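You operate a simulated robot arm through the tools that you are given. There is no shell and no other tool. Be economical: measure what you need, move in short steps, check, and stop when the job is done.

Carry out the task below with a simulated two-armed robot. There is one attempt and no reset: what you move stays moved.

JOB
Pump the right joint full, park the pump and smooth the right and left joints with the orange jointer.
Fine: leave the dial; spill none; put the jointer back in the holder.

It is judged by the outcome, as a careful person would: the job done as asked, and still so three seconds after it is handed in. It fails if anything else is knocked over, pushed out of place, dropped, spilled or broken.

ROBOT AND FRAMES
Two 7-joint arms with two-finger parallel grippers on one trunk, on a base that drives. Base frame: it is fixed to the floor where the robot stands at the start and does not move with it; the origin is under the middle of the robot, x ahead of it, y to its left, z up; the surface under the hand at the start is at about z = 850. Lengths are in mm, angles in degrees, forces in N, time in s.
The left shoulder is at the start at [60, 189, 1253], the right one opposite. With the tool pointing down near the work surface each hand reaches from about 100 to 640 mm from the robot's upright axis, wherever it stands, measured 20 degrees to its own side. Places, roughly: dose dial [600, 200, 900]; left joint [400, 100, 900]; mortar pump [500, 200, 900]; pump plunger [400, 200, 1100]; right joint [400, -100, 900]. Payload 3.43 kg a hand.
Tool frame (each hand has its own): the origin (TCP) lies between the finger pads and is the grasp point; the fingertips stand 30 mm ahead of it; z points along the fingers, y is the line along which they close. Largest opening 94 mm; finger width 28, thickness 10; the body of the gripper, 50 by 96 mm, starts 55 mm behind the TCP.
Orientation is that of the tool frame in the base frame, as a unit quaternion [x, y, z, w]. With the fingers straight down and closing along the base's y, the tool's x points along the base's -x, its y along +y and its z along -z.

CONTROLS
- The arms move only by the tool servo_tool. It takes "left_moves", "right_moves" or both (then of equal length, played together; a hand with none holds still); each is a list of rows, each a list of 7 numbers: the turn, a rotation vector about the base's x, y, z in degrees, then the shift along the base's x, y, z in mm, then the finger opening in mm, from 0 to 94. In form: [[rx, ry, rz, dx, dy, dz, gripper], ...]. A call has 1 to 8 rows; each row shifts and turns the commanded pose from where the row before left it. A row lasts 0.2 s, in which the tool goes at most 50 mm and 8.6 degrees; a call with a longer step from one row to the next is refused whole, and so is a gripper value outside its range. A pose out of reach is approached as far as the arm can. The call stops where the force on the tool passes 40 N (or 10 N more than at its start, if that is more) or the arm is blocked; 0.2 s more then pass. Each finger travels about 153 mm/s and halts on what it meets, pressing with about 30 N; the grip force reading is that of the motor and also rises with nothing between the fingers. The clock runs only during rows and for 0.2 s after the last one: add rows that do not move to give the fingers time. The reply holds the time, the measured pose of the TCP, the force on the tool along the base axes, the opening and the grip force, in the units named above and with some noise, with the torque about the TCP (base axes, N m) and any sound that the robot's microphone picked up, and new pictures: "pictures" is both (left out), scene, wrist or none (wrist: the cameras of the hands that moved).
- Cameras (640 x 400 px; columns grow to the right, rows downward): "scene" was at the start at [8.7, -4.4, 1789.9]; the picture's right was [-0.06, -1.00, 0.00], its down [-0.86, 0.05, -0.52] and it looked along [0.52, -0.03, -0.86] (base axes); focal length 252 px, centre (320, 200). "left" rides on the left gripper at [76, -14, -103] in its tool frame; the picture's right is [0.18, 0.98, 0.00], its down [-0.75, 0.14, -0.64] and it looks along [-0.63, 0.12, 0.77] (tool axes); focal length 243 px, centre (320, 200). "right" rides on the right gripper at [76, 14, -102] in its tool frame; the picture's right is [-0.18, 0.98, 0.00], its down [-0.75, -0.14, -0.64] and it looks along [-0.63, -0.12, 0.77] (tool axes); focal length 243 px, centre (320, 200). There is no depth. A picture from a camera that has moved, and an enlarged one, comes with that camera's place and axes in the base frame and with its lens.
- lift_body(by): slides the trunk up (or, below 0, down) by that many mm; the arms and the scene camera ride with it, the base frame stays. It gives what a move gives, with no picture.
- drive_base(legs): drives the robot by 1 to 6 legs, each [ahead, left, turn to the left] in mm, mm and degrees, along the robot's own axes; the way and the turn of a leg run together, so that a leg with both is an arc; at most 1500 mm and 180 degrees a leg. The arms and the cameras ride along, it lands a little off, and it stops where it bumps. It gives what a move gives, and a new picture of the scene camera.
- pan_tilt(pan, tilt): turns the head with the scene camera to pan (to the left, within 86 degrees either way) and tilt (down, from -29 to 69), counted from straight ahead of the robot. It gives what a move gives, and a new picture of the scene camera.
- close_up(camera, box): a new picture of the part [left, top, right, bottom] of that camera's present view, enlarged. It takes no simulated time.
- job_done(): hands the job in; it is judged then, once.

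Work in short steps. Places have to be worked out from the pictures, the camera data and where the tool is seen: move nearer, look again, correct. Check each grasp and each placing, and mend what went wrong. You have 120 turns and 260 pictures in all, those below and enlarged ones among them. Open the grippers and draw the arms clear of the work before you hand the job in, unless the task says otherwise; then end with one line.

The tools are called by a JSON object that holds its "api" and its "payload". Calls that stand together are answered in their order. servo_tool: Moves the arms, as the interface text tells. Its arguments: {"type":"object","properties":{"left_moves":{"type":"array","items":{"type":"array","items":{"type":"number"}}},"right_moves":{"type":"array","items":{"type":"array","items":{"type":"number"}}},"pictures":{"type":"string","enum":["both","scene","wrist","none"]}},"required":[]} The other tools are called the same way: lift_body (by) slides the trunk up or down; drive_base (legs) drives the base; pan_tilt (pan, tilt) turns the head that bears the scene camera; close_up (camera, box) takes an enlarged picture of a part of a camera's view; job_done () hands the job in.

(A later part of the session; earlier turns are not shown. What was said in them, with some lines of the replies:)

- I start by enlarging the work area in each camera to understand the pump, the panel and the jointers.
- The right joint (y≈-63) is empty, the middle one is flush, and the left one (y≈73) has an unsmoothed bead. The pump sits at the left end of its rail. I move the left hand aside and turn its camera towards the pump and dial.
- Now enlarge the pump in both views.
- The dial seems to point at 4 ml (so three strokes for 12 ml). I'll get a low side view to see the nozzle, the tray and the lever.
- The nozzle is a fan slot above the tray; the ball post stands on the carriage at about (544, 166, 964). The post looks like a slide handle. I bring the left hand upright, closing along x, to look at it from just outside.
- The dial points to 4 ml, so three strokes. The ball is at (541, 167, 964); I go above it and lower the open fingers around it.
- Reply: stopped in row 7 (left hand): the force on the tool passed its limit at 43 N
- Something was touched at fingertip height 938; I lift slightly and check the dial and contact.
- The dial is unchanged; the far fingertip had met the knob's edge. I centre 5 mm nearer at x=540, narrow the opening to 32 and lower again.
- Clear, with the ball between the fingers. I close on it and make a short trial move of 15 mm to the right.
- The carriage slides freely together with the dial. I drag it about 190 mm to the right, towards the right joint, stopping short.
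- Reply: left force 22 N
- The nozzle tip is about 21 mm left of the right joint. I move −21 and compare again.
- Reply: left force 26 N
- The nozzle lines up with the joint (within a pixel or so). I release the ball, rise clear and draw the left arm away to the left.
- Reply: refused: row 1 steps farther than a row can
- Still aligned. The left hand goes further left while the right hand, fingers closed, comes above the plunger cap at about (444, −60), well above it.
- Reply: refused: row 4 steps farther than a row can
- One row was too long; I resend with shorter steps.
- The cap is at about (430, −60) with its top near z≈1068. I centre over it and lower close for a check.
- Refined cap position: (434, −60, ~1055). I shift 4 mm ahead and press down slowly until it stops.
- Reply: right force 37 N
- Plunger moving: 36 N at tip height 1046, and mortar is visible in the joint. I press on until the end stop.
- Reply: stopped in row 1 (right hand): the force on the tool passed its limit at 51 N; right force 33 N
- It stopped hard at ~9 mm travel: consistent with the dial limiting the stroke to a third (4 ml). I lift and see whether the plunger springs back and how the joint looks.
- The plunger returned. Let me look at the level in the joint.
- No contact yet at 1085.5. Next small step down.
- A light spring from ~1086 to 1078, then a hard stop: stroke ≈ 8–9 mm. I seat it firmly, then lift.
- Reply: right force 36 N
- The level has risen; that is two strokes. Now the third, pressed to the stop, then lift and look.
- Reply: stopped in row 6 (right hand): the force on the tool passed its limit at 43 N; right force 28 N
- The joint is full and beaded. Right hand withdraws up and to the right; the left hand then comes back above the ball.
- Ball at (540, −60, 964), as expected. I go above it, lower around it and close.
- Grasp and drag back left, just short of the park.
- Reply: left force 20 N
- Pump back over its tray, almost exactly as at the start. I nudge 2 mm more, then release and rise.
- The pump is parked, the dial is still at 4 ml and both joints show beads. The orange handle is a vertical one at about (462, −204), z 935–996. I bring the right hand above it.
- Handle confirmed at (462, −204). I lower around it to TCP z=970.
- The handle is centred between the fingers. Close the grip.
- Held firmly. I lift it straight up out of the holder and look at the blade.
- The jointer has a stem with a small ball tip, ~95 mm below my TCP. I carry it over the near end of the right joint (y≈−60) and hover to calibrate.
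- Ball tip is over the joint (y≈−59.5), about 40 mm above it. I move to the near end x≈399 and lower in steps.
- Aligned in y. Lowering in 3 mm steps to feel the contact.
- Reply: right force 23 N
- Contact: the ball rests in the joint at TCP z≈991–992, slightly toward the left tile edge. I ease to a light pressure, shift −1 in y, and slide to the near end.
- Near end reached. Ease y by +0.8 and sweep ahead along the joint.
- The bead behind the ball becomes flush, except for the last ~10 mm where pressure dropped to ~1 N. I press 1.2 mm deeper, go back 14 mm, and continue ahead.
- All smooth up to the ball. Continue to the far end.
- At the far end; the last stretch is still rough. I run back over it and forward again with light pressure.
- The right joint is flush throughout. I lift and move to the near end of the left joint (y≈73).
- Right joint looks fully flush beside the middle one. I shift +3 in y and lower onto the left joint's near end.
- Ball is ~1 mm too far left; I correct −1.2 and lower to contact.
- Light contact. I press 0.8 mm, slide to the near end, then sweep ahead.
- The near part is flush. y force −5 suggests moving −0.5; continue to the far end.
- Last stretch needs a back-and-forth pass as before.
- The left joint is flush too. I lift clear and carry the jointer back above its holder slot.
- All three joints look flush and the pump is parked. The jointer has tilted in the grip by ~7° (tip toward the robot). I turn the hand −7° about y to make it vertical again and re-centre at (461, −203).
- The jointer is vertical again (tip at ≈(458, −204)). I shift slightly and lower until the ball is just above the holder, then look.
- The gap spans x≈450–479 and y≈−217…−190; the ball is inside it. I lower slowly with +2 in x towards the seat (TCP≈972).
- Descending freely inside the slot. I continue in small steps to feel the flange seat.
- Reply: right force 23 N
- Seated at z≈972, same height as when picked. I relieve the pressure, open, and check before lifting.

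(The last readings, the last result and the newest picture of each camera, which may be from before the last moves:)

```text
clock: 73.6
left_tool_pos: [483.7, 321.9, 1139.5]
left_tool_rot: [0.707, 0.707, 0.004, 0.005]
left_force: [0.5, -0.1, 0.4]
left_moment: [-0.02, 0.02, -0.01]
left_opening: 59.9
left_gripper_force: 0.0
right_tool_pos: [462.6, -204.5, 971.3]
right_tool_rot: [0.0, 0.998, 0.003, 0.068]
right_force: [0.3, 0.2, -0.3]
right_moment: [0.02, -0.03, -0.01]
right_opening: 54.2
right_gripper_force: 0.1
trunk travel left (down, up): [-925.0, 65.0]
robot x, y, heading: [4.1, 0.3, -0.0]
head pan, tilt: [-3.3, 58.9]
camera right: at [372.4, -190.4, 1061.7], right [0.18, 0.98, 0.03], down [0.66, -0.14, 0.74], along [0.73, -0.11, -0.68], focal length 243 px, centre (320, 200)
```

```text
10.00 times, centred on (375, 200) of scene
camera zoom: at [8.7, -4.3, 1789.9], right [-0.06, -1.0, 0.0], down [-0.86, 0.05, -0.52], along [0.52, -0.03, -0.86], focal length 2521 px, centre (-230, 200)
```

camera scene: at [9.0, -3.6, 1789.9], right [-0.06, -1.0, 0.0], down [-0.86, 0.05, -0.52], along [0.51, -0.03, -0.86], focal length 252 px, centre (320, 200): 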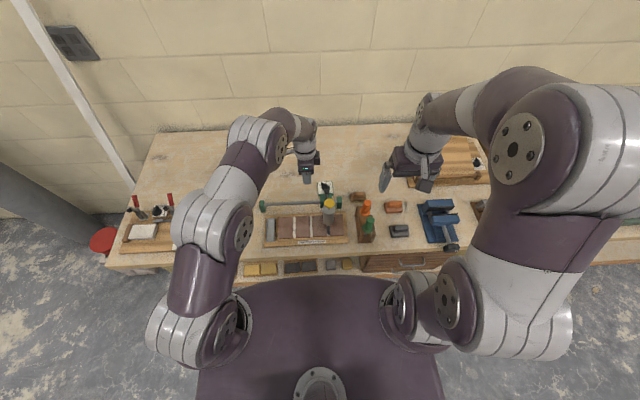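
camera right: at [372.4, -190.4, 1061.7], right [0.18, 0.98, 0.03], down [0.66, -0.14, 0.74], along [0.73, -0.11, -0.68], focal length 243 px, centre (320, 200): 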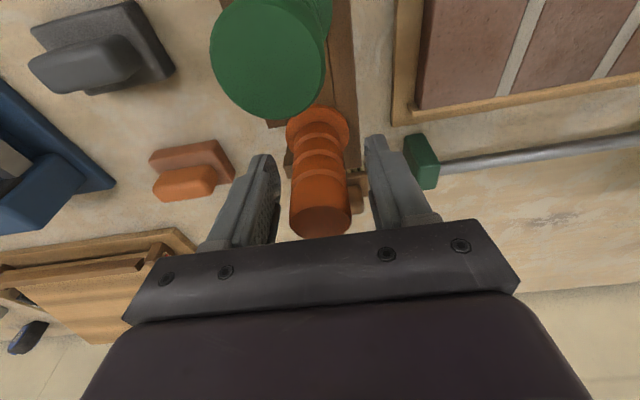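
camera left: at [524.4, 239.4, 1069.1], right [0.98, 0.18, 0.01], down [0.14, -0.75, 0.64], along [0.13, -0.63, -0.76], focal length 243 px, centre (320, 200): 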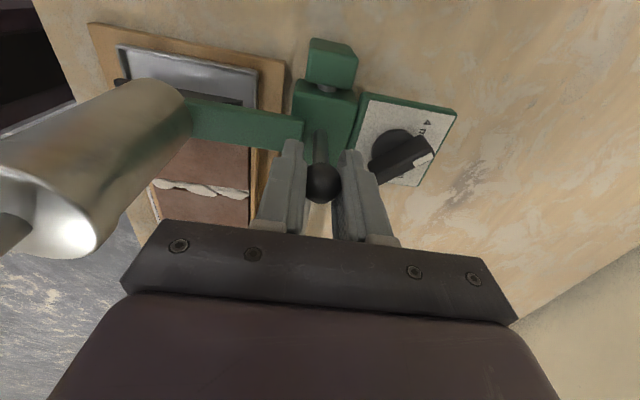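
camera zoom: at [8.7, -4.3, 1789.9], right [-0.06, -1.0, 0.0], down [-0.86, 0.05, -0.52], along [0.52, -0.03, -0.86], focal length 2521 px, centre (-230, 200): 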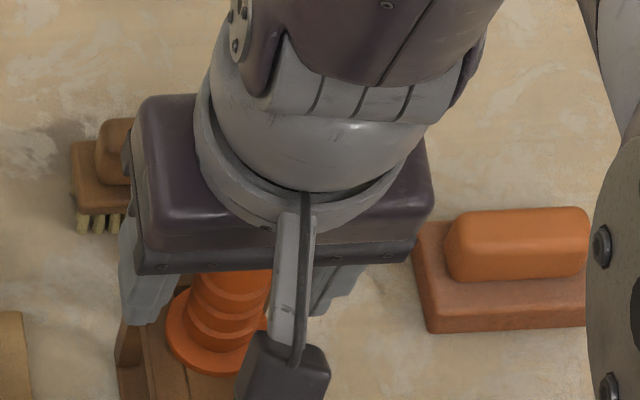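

The jointer stands in the holder. I rise straight up, level the hand and draw clear, then inspect everything.

{"api": "servo_tool", "payload": {"right_moves": [[0, 0, 0, 0, 0, 20, 60], [0, 0, 0, 0, 0, 40, 60], [0, 0, 0, 0, 0, 40, 60], [0, 4, 0, 0, 0, 40, 60], [0, 3, 0, -20, -10, 40, 60], [0, 0, 0, -35, -15, 30, 60], [0, 0, 0, -35, -15, 30, 60], [0, 0, 0, 0, 0, 0, 60]], "pictures": "both"}}

{"api": "close_up", "payload": {"camera": "scene", "box": [330, 180, 410, 245]}}

{"api": "close_up", "payload": {"camera": "scene", "box": [240, 170, 368, 250]}}

{"api": "close_up", "payload": {"camera": "scene", "box": [274, 205, 354, 245]}}

```text
clock: 75.4
left_tool_pos: [485.0, 322.5, 1139.7]
left_tool_rot: [0.706, 0.708, 0.005, 0.004]
left_force: [0.6, -0.1, -0.8]
left_moment: [-0.01, 0.0, -0.02]
left_opening: 59.8
left_gripper_force: 0.0
right_tool_pos: [373.7, -240.6, 1213.6]
right_tool_rot: [-0.001, 1.0, 0.003, 0.006]
right_force: [0.5, 0.4, -0.6]
right_moment: [-0.05, -0.01, 0.0]
right_opening: 59.9
right_gripper_force: 0.2
trunk travel left (down, up): [-925.0, 65.0]
robot x, y, heading: [0.1, 0.0, -0.2]
head pan, tilt: [-3.3, 58.9]
camera scene: at [10.2, -4.1, 1789.9], right [-0.06, -1.0, 0.0], down [-0.86, 0.05, -0.52], along [0.51, -0.03, -0.86], focal length 252 px, centre (320, 200)
camera right: at [295.7, -227.7, 1314.8], right [0.18, 0.98, 0.01], down [0.75, -0.14, 0.65], along [0.64, -0.11, -0.76], focal length 243 px, centre (320, 200)
```

scene: 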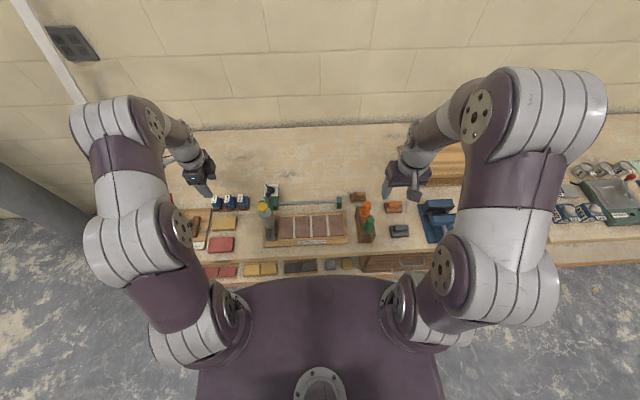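
right: 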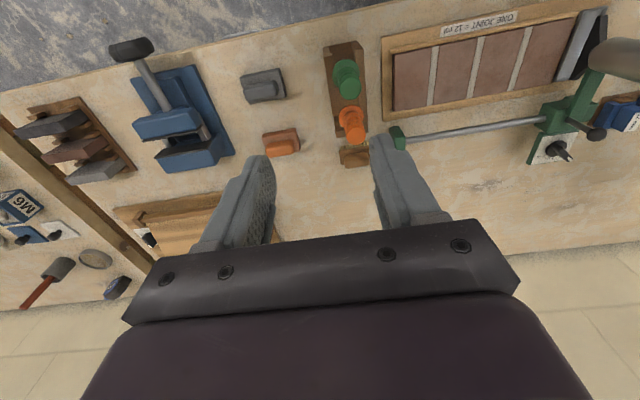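

```text
6.15 times, centred on (370, 212) of scene
camera zoom: at [10.2, -4.1, 1789.9], right [-0.06, -1.0, 0.0], down [-0.86, 0.05, -0.52], along [0.51, -0.03, -0.86], focal length 1552 px, centre (12, 123)
```

zoom: 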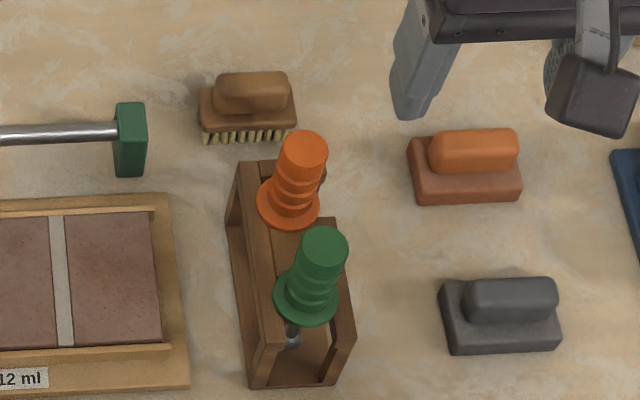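

```text
5.00 times, centred on (304, 210) of scene
camera zoom: at [10.2, -4.1, 1789.9], right [-0.06, -1.0, 0.0], down [-0.86, 0.05, -0.52], along [0.51, -0.03, -0.86], focal length 1261 px, centre (400, 150)
```

zoom: 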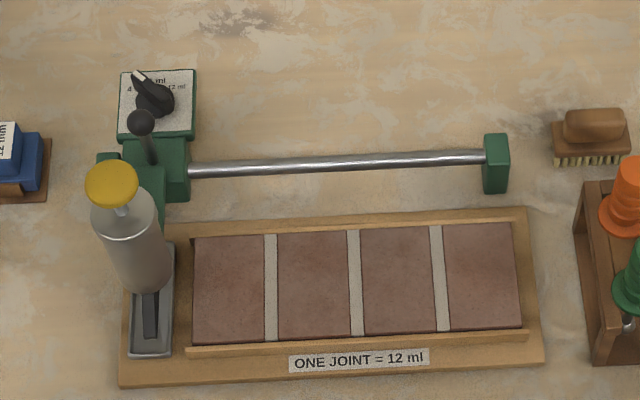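

```text
8.00 times, centred on (314, 225) of scene
camera zoom: at [10.2, -4.1, 1789.9], right [-0.06, -1.0, 0.0], down [-0.86, 0.05, -0.52], along [0.51, -0.03, -0.86], focal length 2017 px, centre (368, 0)
```

zoom: 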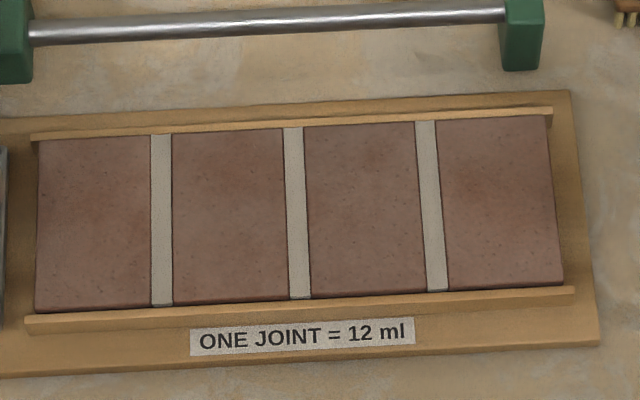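

Everything looks right; I zoom on the jointer in the holder to verify it is seated upright.

{"api": "close_up", "payload": {"camera": "right", "box": [310, 30, 400, 170]}}

{"api": "close_up", "payload": {"camera": "scene", "box": [350, 190, 390, 245]}}

```text
2.86 times, centred on (355, 100) of right
camera zoom: at [295.7, -227.7, 1314.8], right [0.18, 0.98, 0.01], down [0.75, -0.14, 0.65], along [0.64, -0.11, -0.76], focal length 693 px, centre (220, 486)
```

zoom: 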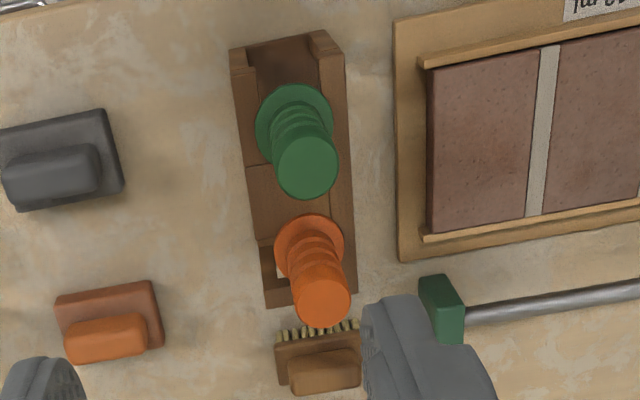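

```text
7.27 times, centred on (370, 218) of scene
camera zoom: at [10.2, -4.1, 1789.9], right [-0.06, -1.0, 0.0], down [-0.86, 0.05, -0.52], along [0.51, -0.03, -0.86], focal length 1834 px, centre (-44, 73)
```

zoom: 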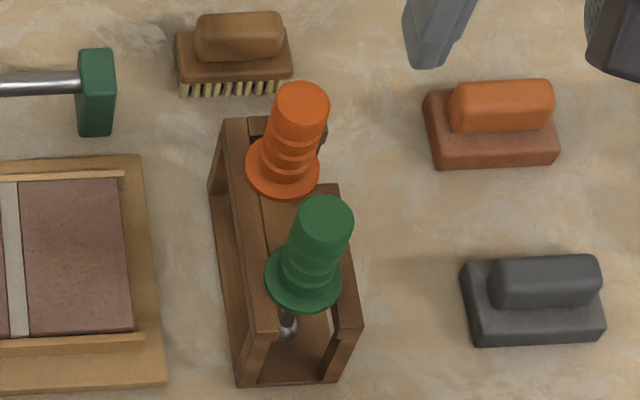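

The jointer is in the slot but leans ~5° toward the robot and sits ~4 mm nearer than before. I'll regrasp it, straighten it and reseat it.

{"api": "servo_tool", "payload": {"right_moves": [[0, 0, 0, 28, 12, -30, 60], [0, 0, 0, 28, 12, -35, 60], [0, 0, 0, 28, 13, -35, 60], [0, 0, 0, 0, 0, -45, 58], [0, 0, 0, 0, 0, 0, 58]], "pictures": "wrist"}}

{"api": "close_up", "payload": {"camera": "right", "box": [220, 30, 420, 180]}}

```text
clock: 76.6
left_tool_pos: [484.1, 320.7, 1140.3]
left_tool_rot: [0.707, 0.707, 0.005, 0.004]
left_force: [0.2, 0.4, 0.5]
left_moment: [-0.03, -0.03, 0.01]
left_opening: 60.2
left_gripper_force: 0.0
right_tool_pos: [455.6, -204.5, 1066.9]
right_tool_rot: [0.0, 1.0, 0.003, 0.008]
right_force: [0.2, -0.3, 0.1]
right_moment: [0.0, 0.0, -0.01]
right_opening: 58.0
right_gripper_force: 0.0
trunk travel left (down, up): [-925.0, 65.0]
robot x, y, heading: [-2.3, 2.4, -0.1]
head pan, tilt: [-3.3, 58.9]
camera right: at [377.0, -192.0, 1167.7], right [0.18, 0.98, 0.01], down [0.74, -0.14, 0.65], along [0.64, -0.11, -0.76], focal length 243 px, centre (320, 200)
```

right: 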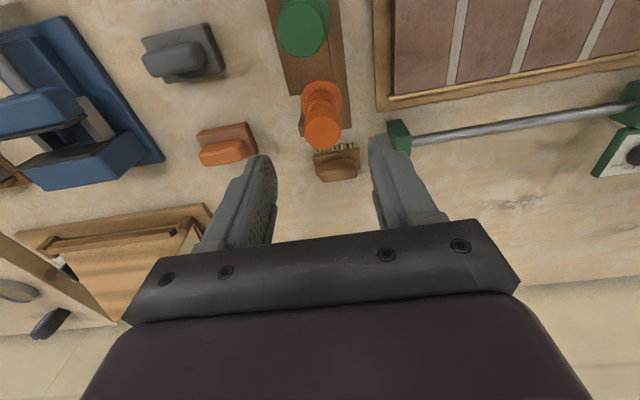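

```text
2.67 times, centred on (320, 105) of right
camera zoom: at [377.0, -192.0, 1167.7], right [0.18, 0.98, 0.01], down [0.74, -0.14, 0.65], along [0.64, -0.11, -0.76], focal length 647 px, centre (320, 453)
```

zoom: 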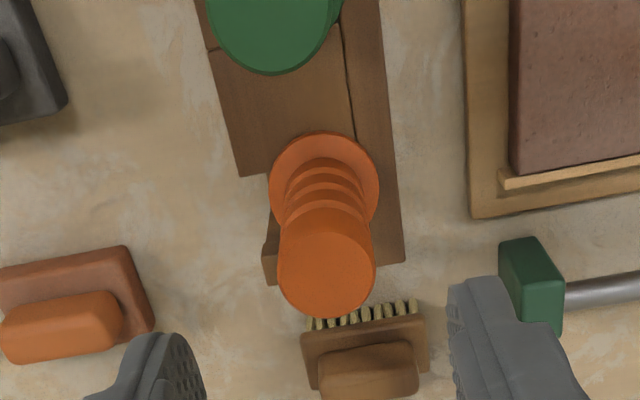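

It is mainly shifted ~5 mm toward the robot with a ~3° lean. I lower and grasp the handle.

{"api": "servo_tool", "payload": {"right_moves": [[0, 0, 0, 0, 1, -35, 56], [0, 0, 0, 0, 0, -35, 56], [0, 0, 0, 0, 0, -25, 56], [0, 0, 0, 0, 0, 0, 40], [0, 0, 0, 0, 0, 0, 20], [0, 0, 0, 0, 0, 0, 20], [0, 0, 0, 0, 0, 6, 20], [0, 0, 0, 0, 0, 0, 20]], "pictures": "wrist"}}

```text
clock: 78.4
left_tool_pos: [484.5, 321.4, 1139.9]
left_tool_rot: [0.707, 0.707, 0.005, 0.004]
left_force: [0.2, 0.8, 0.6]
left_moment: [0.02, -0.02, -0.01]
left_opening: 59.9
left_gripper_force: 0.0
right_tool_pos: [456.2, -207.0, 977.5]
right_tool_rot: [0.0, 1.0, 0.002, 0.006]
right_force: [-0.6, -0.2, -1.6]
right_moment: [-0.02, 0.0, -0.02]
right_opening: 27.0
right_gripper_force: 29.9
trunk travel left (down, up): [-925.0, 65.0]
robot x, y, heading: [-1.1, 1.3, -0.1]
head pan, tilt: [-3.3, 58.9]
camera right: at [378.2, -192.6, 1078.7], right [0.18, 0.98, 0.01], down [0.75, -0.14, 0.65], along [0.64, -0.11, -0.76], focal length 243 px, centre (320, 200)
```

right: 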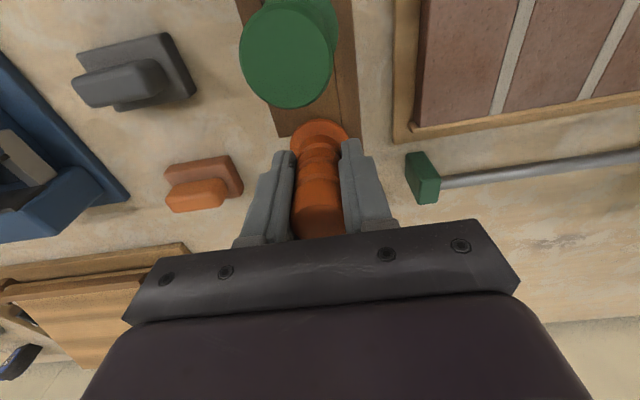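

Held and lifted 5 mm. I shift +5 in x, straighten by +3°, and lower until seated.

{"api": "servo_tool", "payload": {"right_moves": [[0, 3, 0, 3, 1, 0, 20], [0, 0, 0, 2.5, 1, 0, 20], [0, 0, 0, 0, 0, -3, 20], [0, 0, 0, 0, 0, -3, 20], [0, 0, 0, 0, 0, 0, 20]], "pictures": "none"}}

```text
clock: 79.6
left_tool_pos: [482.9, 322.4, 1139.5]
left_tool_rot: [0.707, 0.707, 0.004, 0.004]
left_force: [0.5, 0.5, -0.4]
left_moment: [-0.02, -0.04, -0.02]
left_opening: 59.8
left_gripper_force: 0.1
right_tool_pos: [461.6, -203.8, 972.4]
right_tool_rot: [0.0, 1.0, 0.003, -0.018]
right_force: [-0.8, -3.7, 8.4]
right_moment: [-0.23, -0.14, -0.07]
right_opening: 26.8
right_gripper_force: 30.0
trunk travel left (down, up): [-925.0, 65.0]
robot x, y, heading: [-2.7, 3.4, 0.0]
head pan, tilt: [-3.3, 58.9]
```

Seated with 8 N at (461.6, −203.8, 972). Release gently and lift away.

{"api": "servo_tool", "payload": {"right_moves": [[0, 0, 0, 0, 0, 1, 20], [0, 0, 0, 0, 0, 0, 30], [0, 0, 0, 0, 0, 0, 45], [0, 0, 0, 0, 0, 0, 56], [0, 0, 0, 0, 0, 30, 58], [0, 0, 0, 0, 0, 40, 60], [0, 0, 0, 0, 0, 40, 60], [0, -3, 0, 0, 0, 30, 60]], "pictures": "none"}}

{"api": "servo_tool", "payload": {"right_moves": [[0, 0, 0, -25, -12, 35, 60], [0, 0, 0, -30, -12, 35, 60], [0, 0, 0, -30, -12, 30, 60], [0, 0, 0, 0, 0, 0, 60]], "pictures": "scene"}}

{"api": "close_up", "payload": {"camera": "scene", "box": [330, 180, 410, 245]}}

{"api": "close_up", "payload": {"camera": "right", "box": [250, 0, 442, 180]}}

```text
clock: 81.4
left_tool_pos: [483.2, 321.9, 1140.4]
left_tool_rot: [0.707, 0.707, 0.005, 0.005]
left_force: [0.6, 0.2, 0.7]
left_moment: [0.01, -0.04, 0.01]
left_opening: 59.7
left_gripper_force: 0.2
right_tool_pos: [459.9, -202.3, 1112.9]
right_tool_rot: [0.0, 1.0, 0.003, 0.007]
right_force: [-0.6, -0.2, 0.1]
right_moment: [-0.03, -0.02, 0.01]
right_opening: 59.8
right_gripper_force: 0.0
trunk travel left (down, up): [-925.0, 65.0]
robot x, y, heading: [-2.0, -2.9, -0.0]
head pan, tilt: [-3.3, 58.9]
```

```text
clock: 82.4
left_tool_pos: [483.8, 322.0, 1139.2]
left_tool_rot: [0.707, 0.707, 0.004, 0.004]
left_force: [-0.8, -0.6, 1.5]
left_moment: [0.02, -0.01, -0.01]
left_opening: 60.1
left_gripper_force: 0.1
right_tool_pos: [376.4, -237.1, 1215.6]
right_tool_rot: [0.0, 1.0, 0.003, 0.006]
right_force: [-0.2, 0.2, 0.5]
right_moment: [-0.01, 0.03, 0.02]
right_opening: 60.0
right_gripper_force: 0.1
trunk travel left (down, up): [-925.0, 65.0]
robot x, y, heading: [-2.5, -1.5, 0.2]
head pan, tilt: [-3.3, 58.9]
camera scene: at [10.0, -4.5, 1789.9], right [-0.06, -1.0, 0.0], down [-0.86, 0.05, -0.52], along [0.51, -0.03, -0.86], focal length 252 px, centre (320, 200)
```

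scene: 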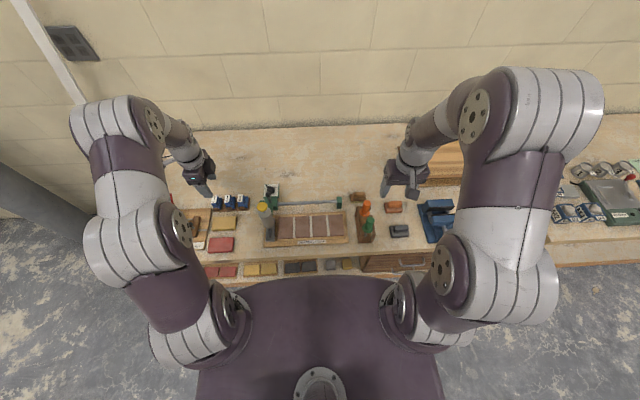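

```text
6.15 times, centred on (370, 212) of scene
camera zoom: at [10.0, -4.5, 1789.9], right [-0.06, -1.0, 0.0], down [-0.86, 0.05, -0.52], along [0.51, -0.03, -0.86], focal length 1552 px, centre (12, 123)
```

zoom: 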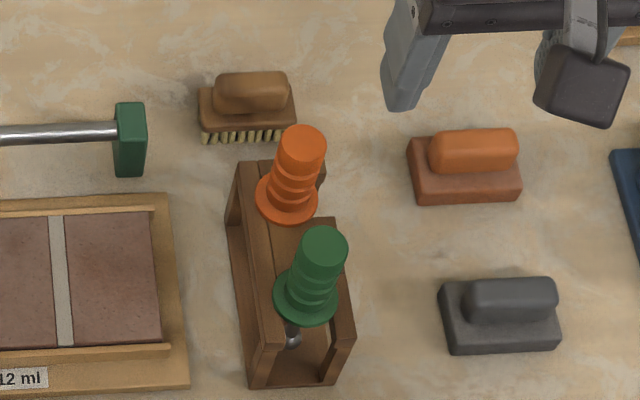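

```text
2.22 times, centred on (346, 90) of right
camera zoom: at [299.0, -224.0, 1316.4], right [0.18, 0.98, 0.01], down [0.75, -0.14, 0.65], along [0.64, -0.11, -0.76], focal length 539 px, centre (262, 444)
```

zoom: 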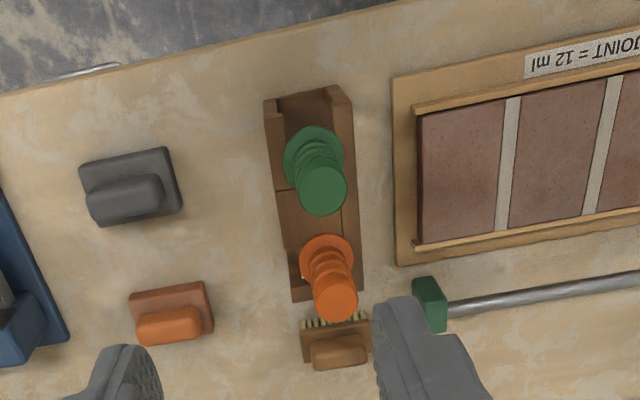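

The jointer is now upright and within ~2–3 mm of its original place. The joints are flush, the pump is parked, the dial is unchanged and both arms are clear, so I hand in.

{"api": "job_done", "payload": {}}

```text
The job is handed in.
```

The right joint took three 4 ml strokes to fill, the pump is back in its park, and both the right and left joints are smoothed flush. The orange jointer is back in its holder, within 2–3 mm of where it started. The dial is still at 4 ml, though a fingertip brushed its knob once without turning it, and no mortar spilled that I could see.
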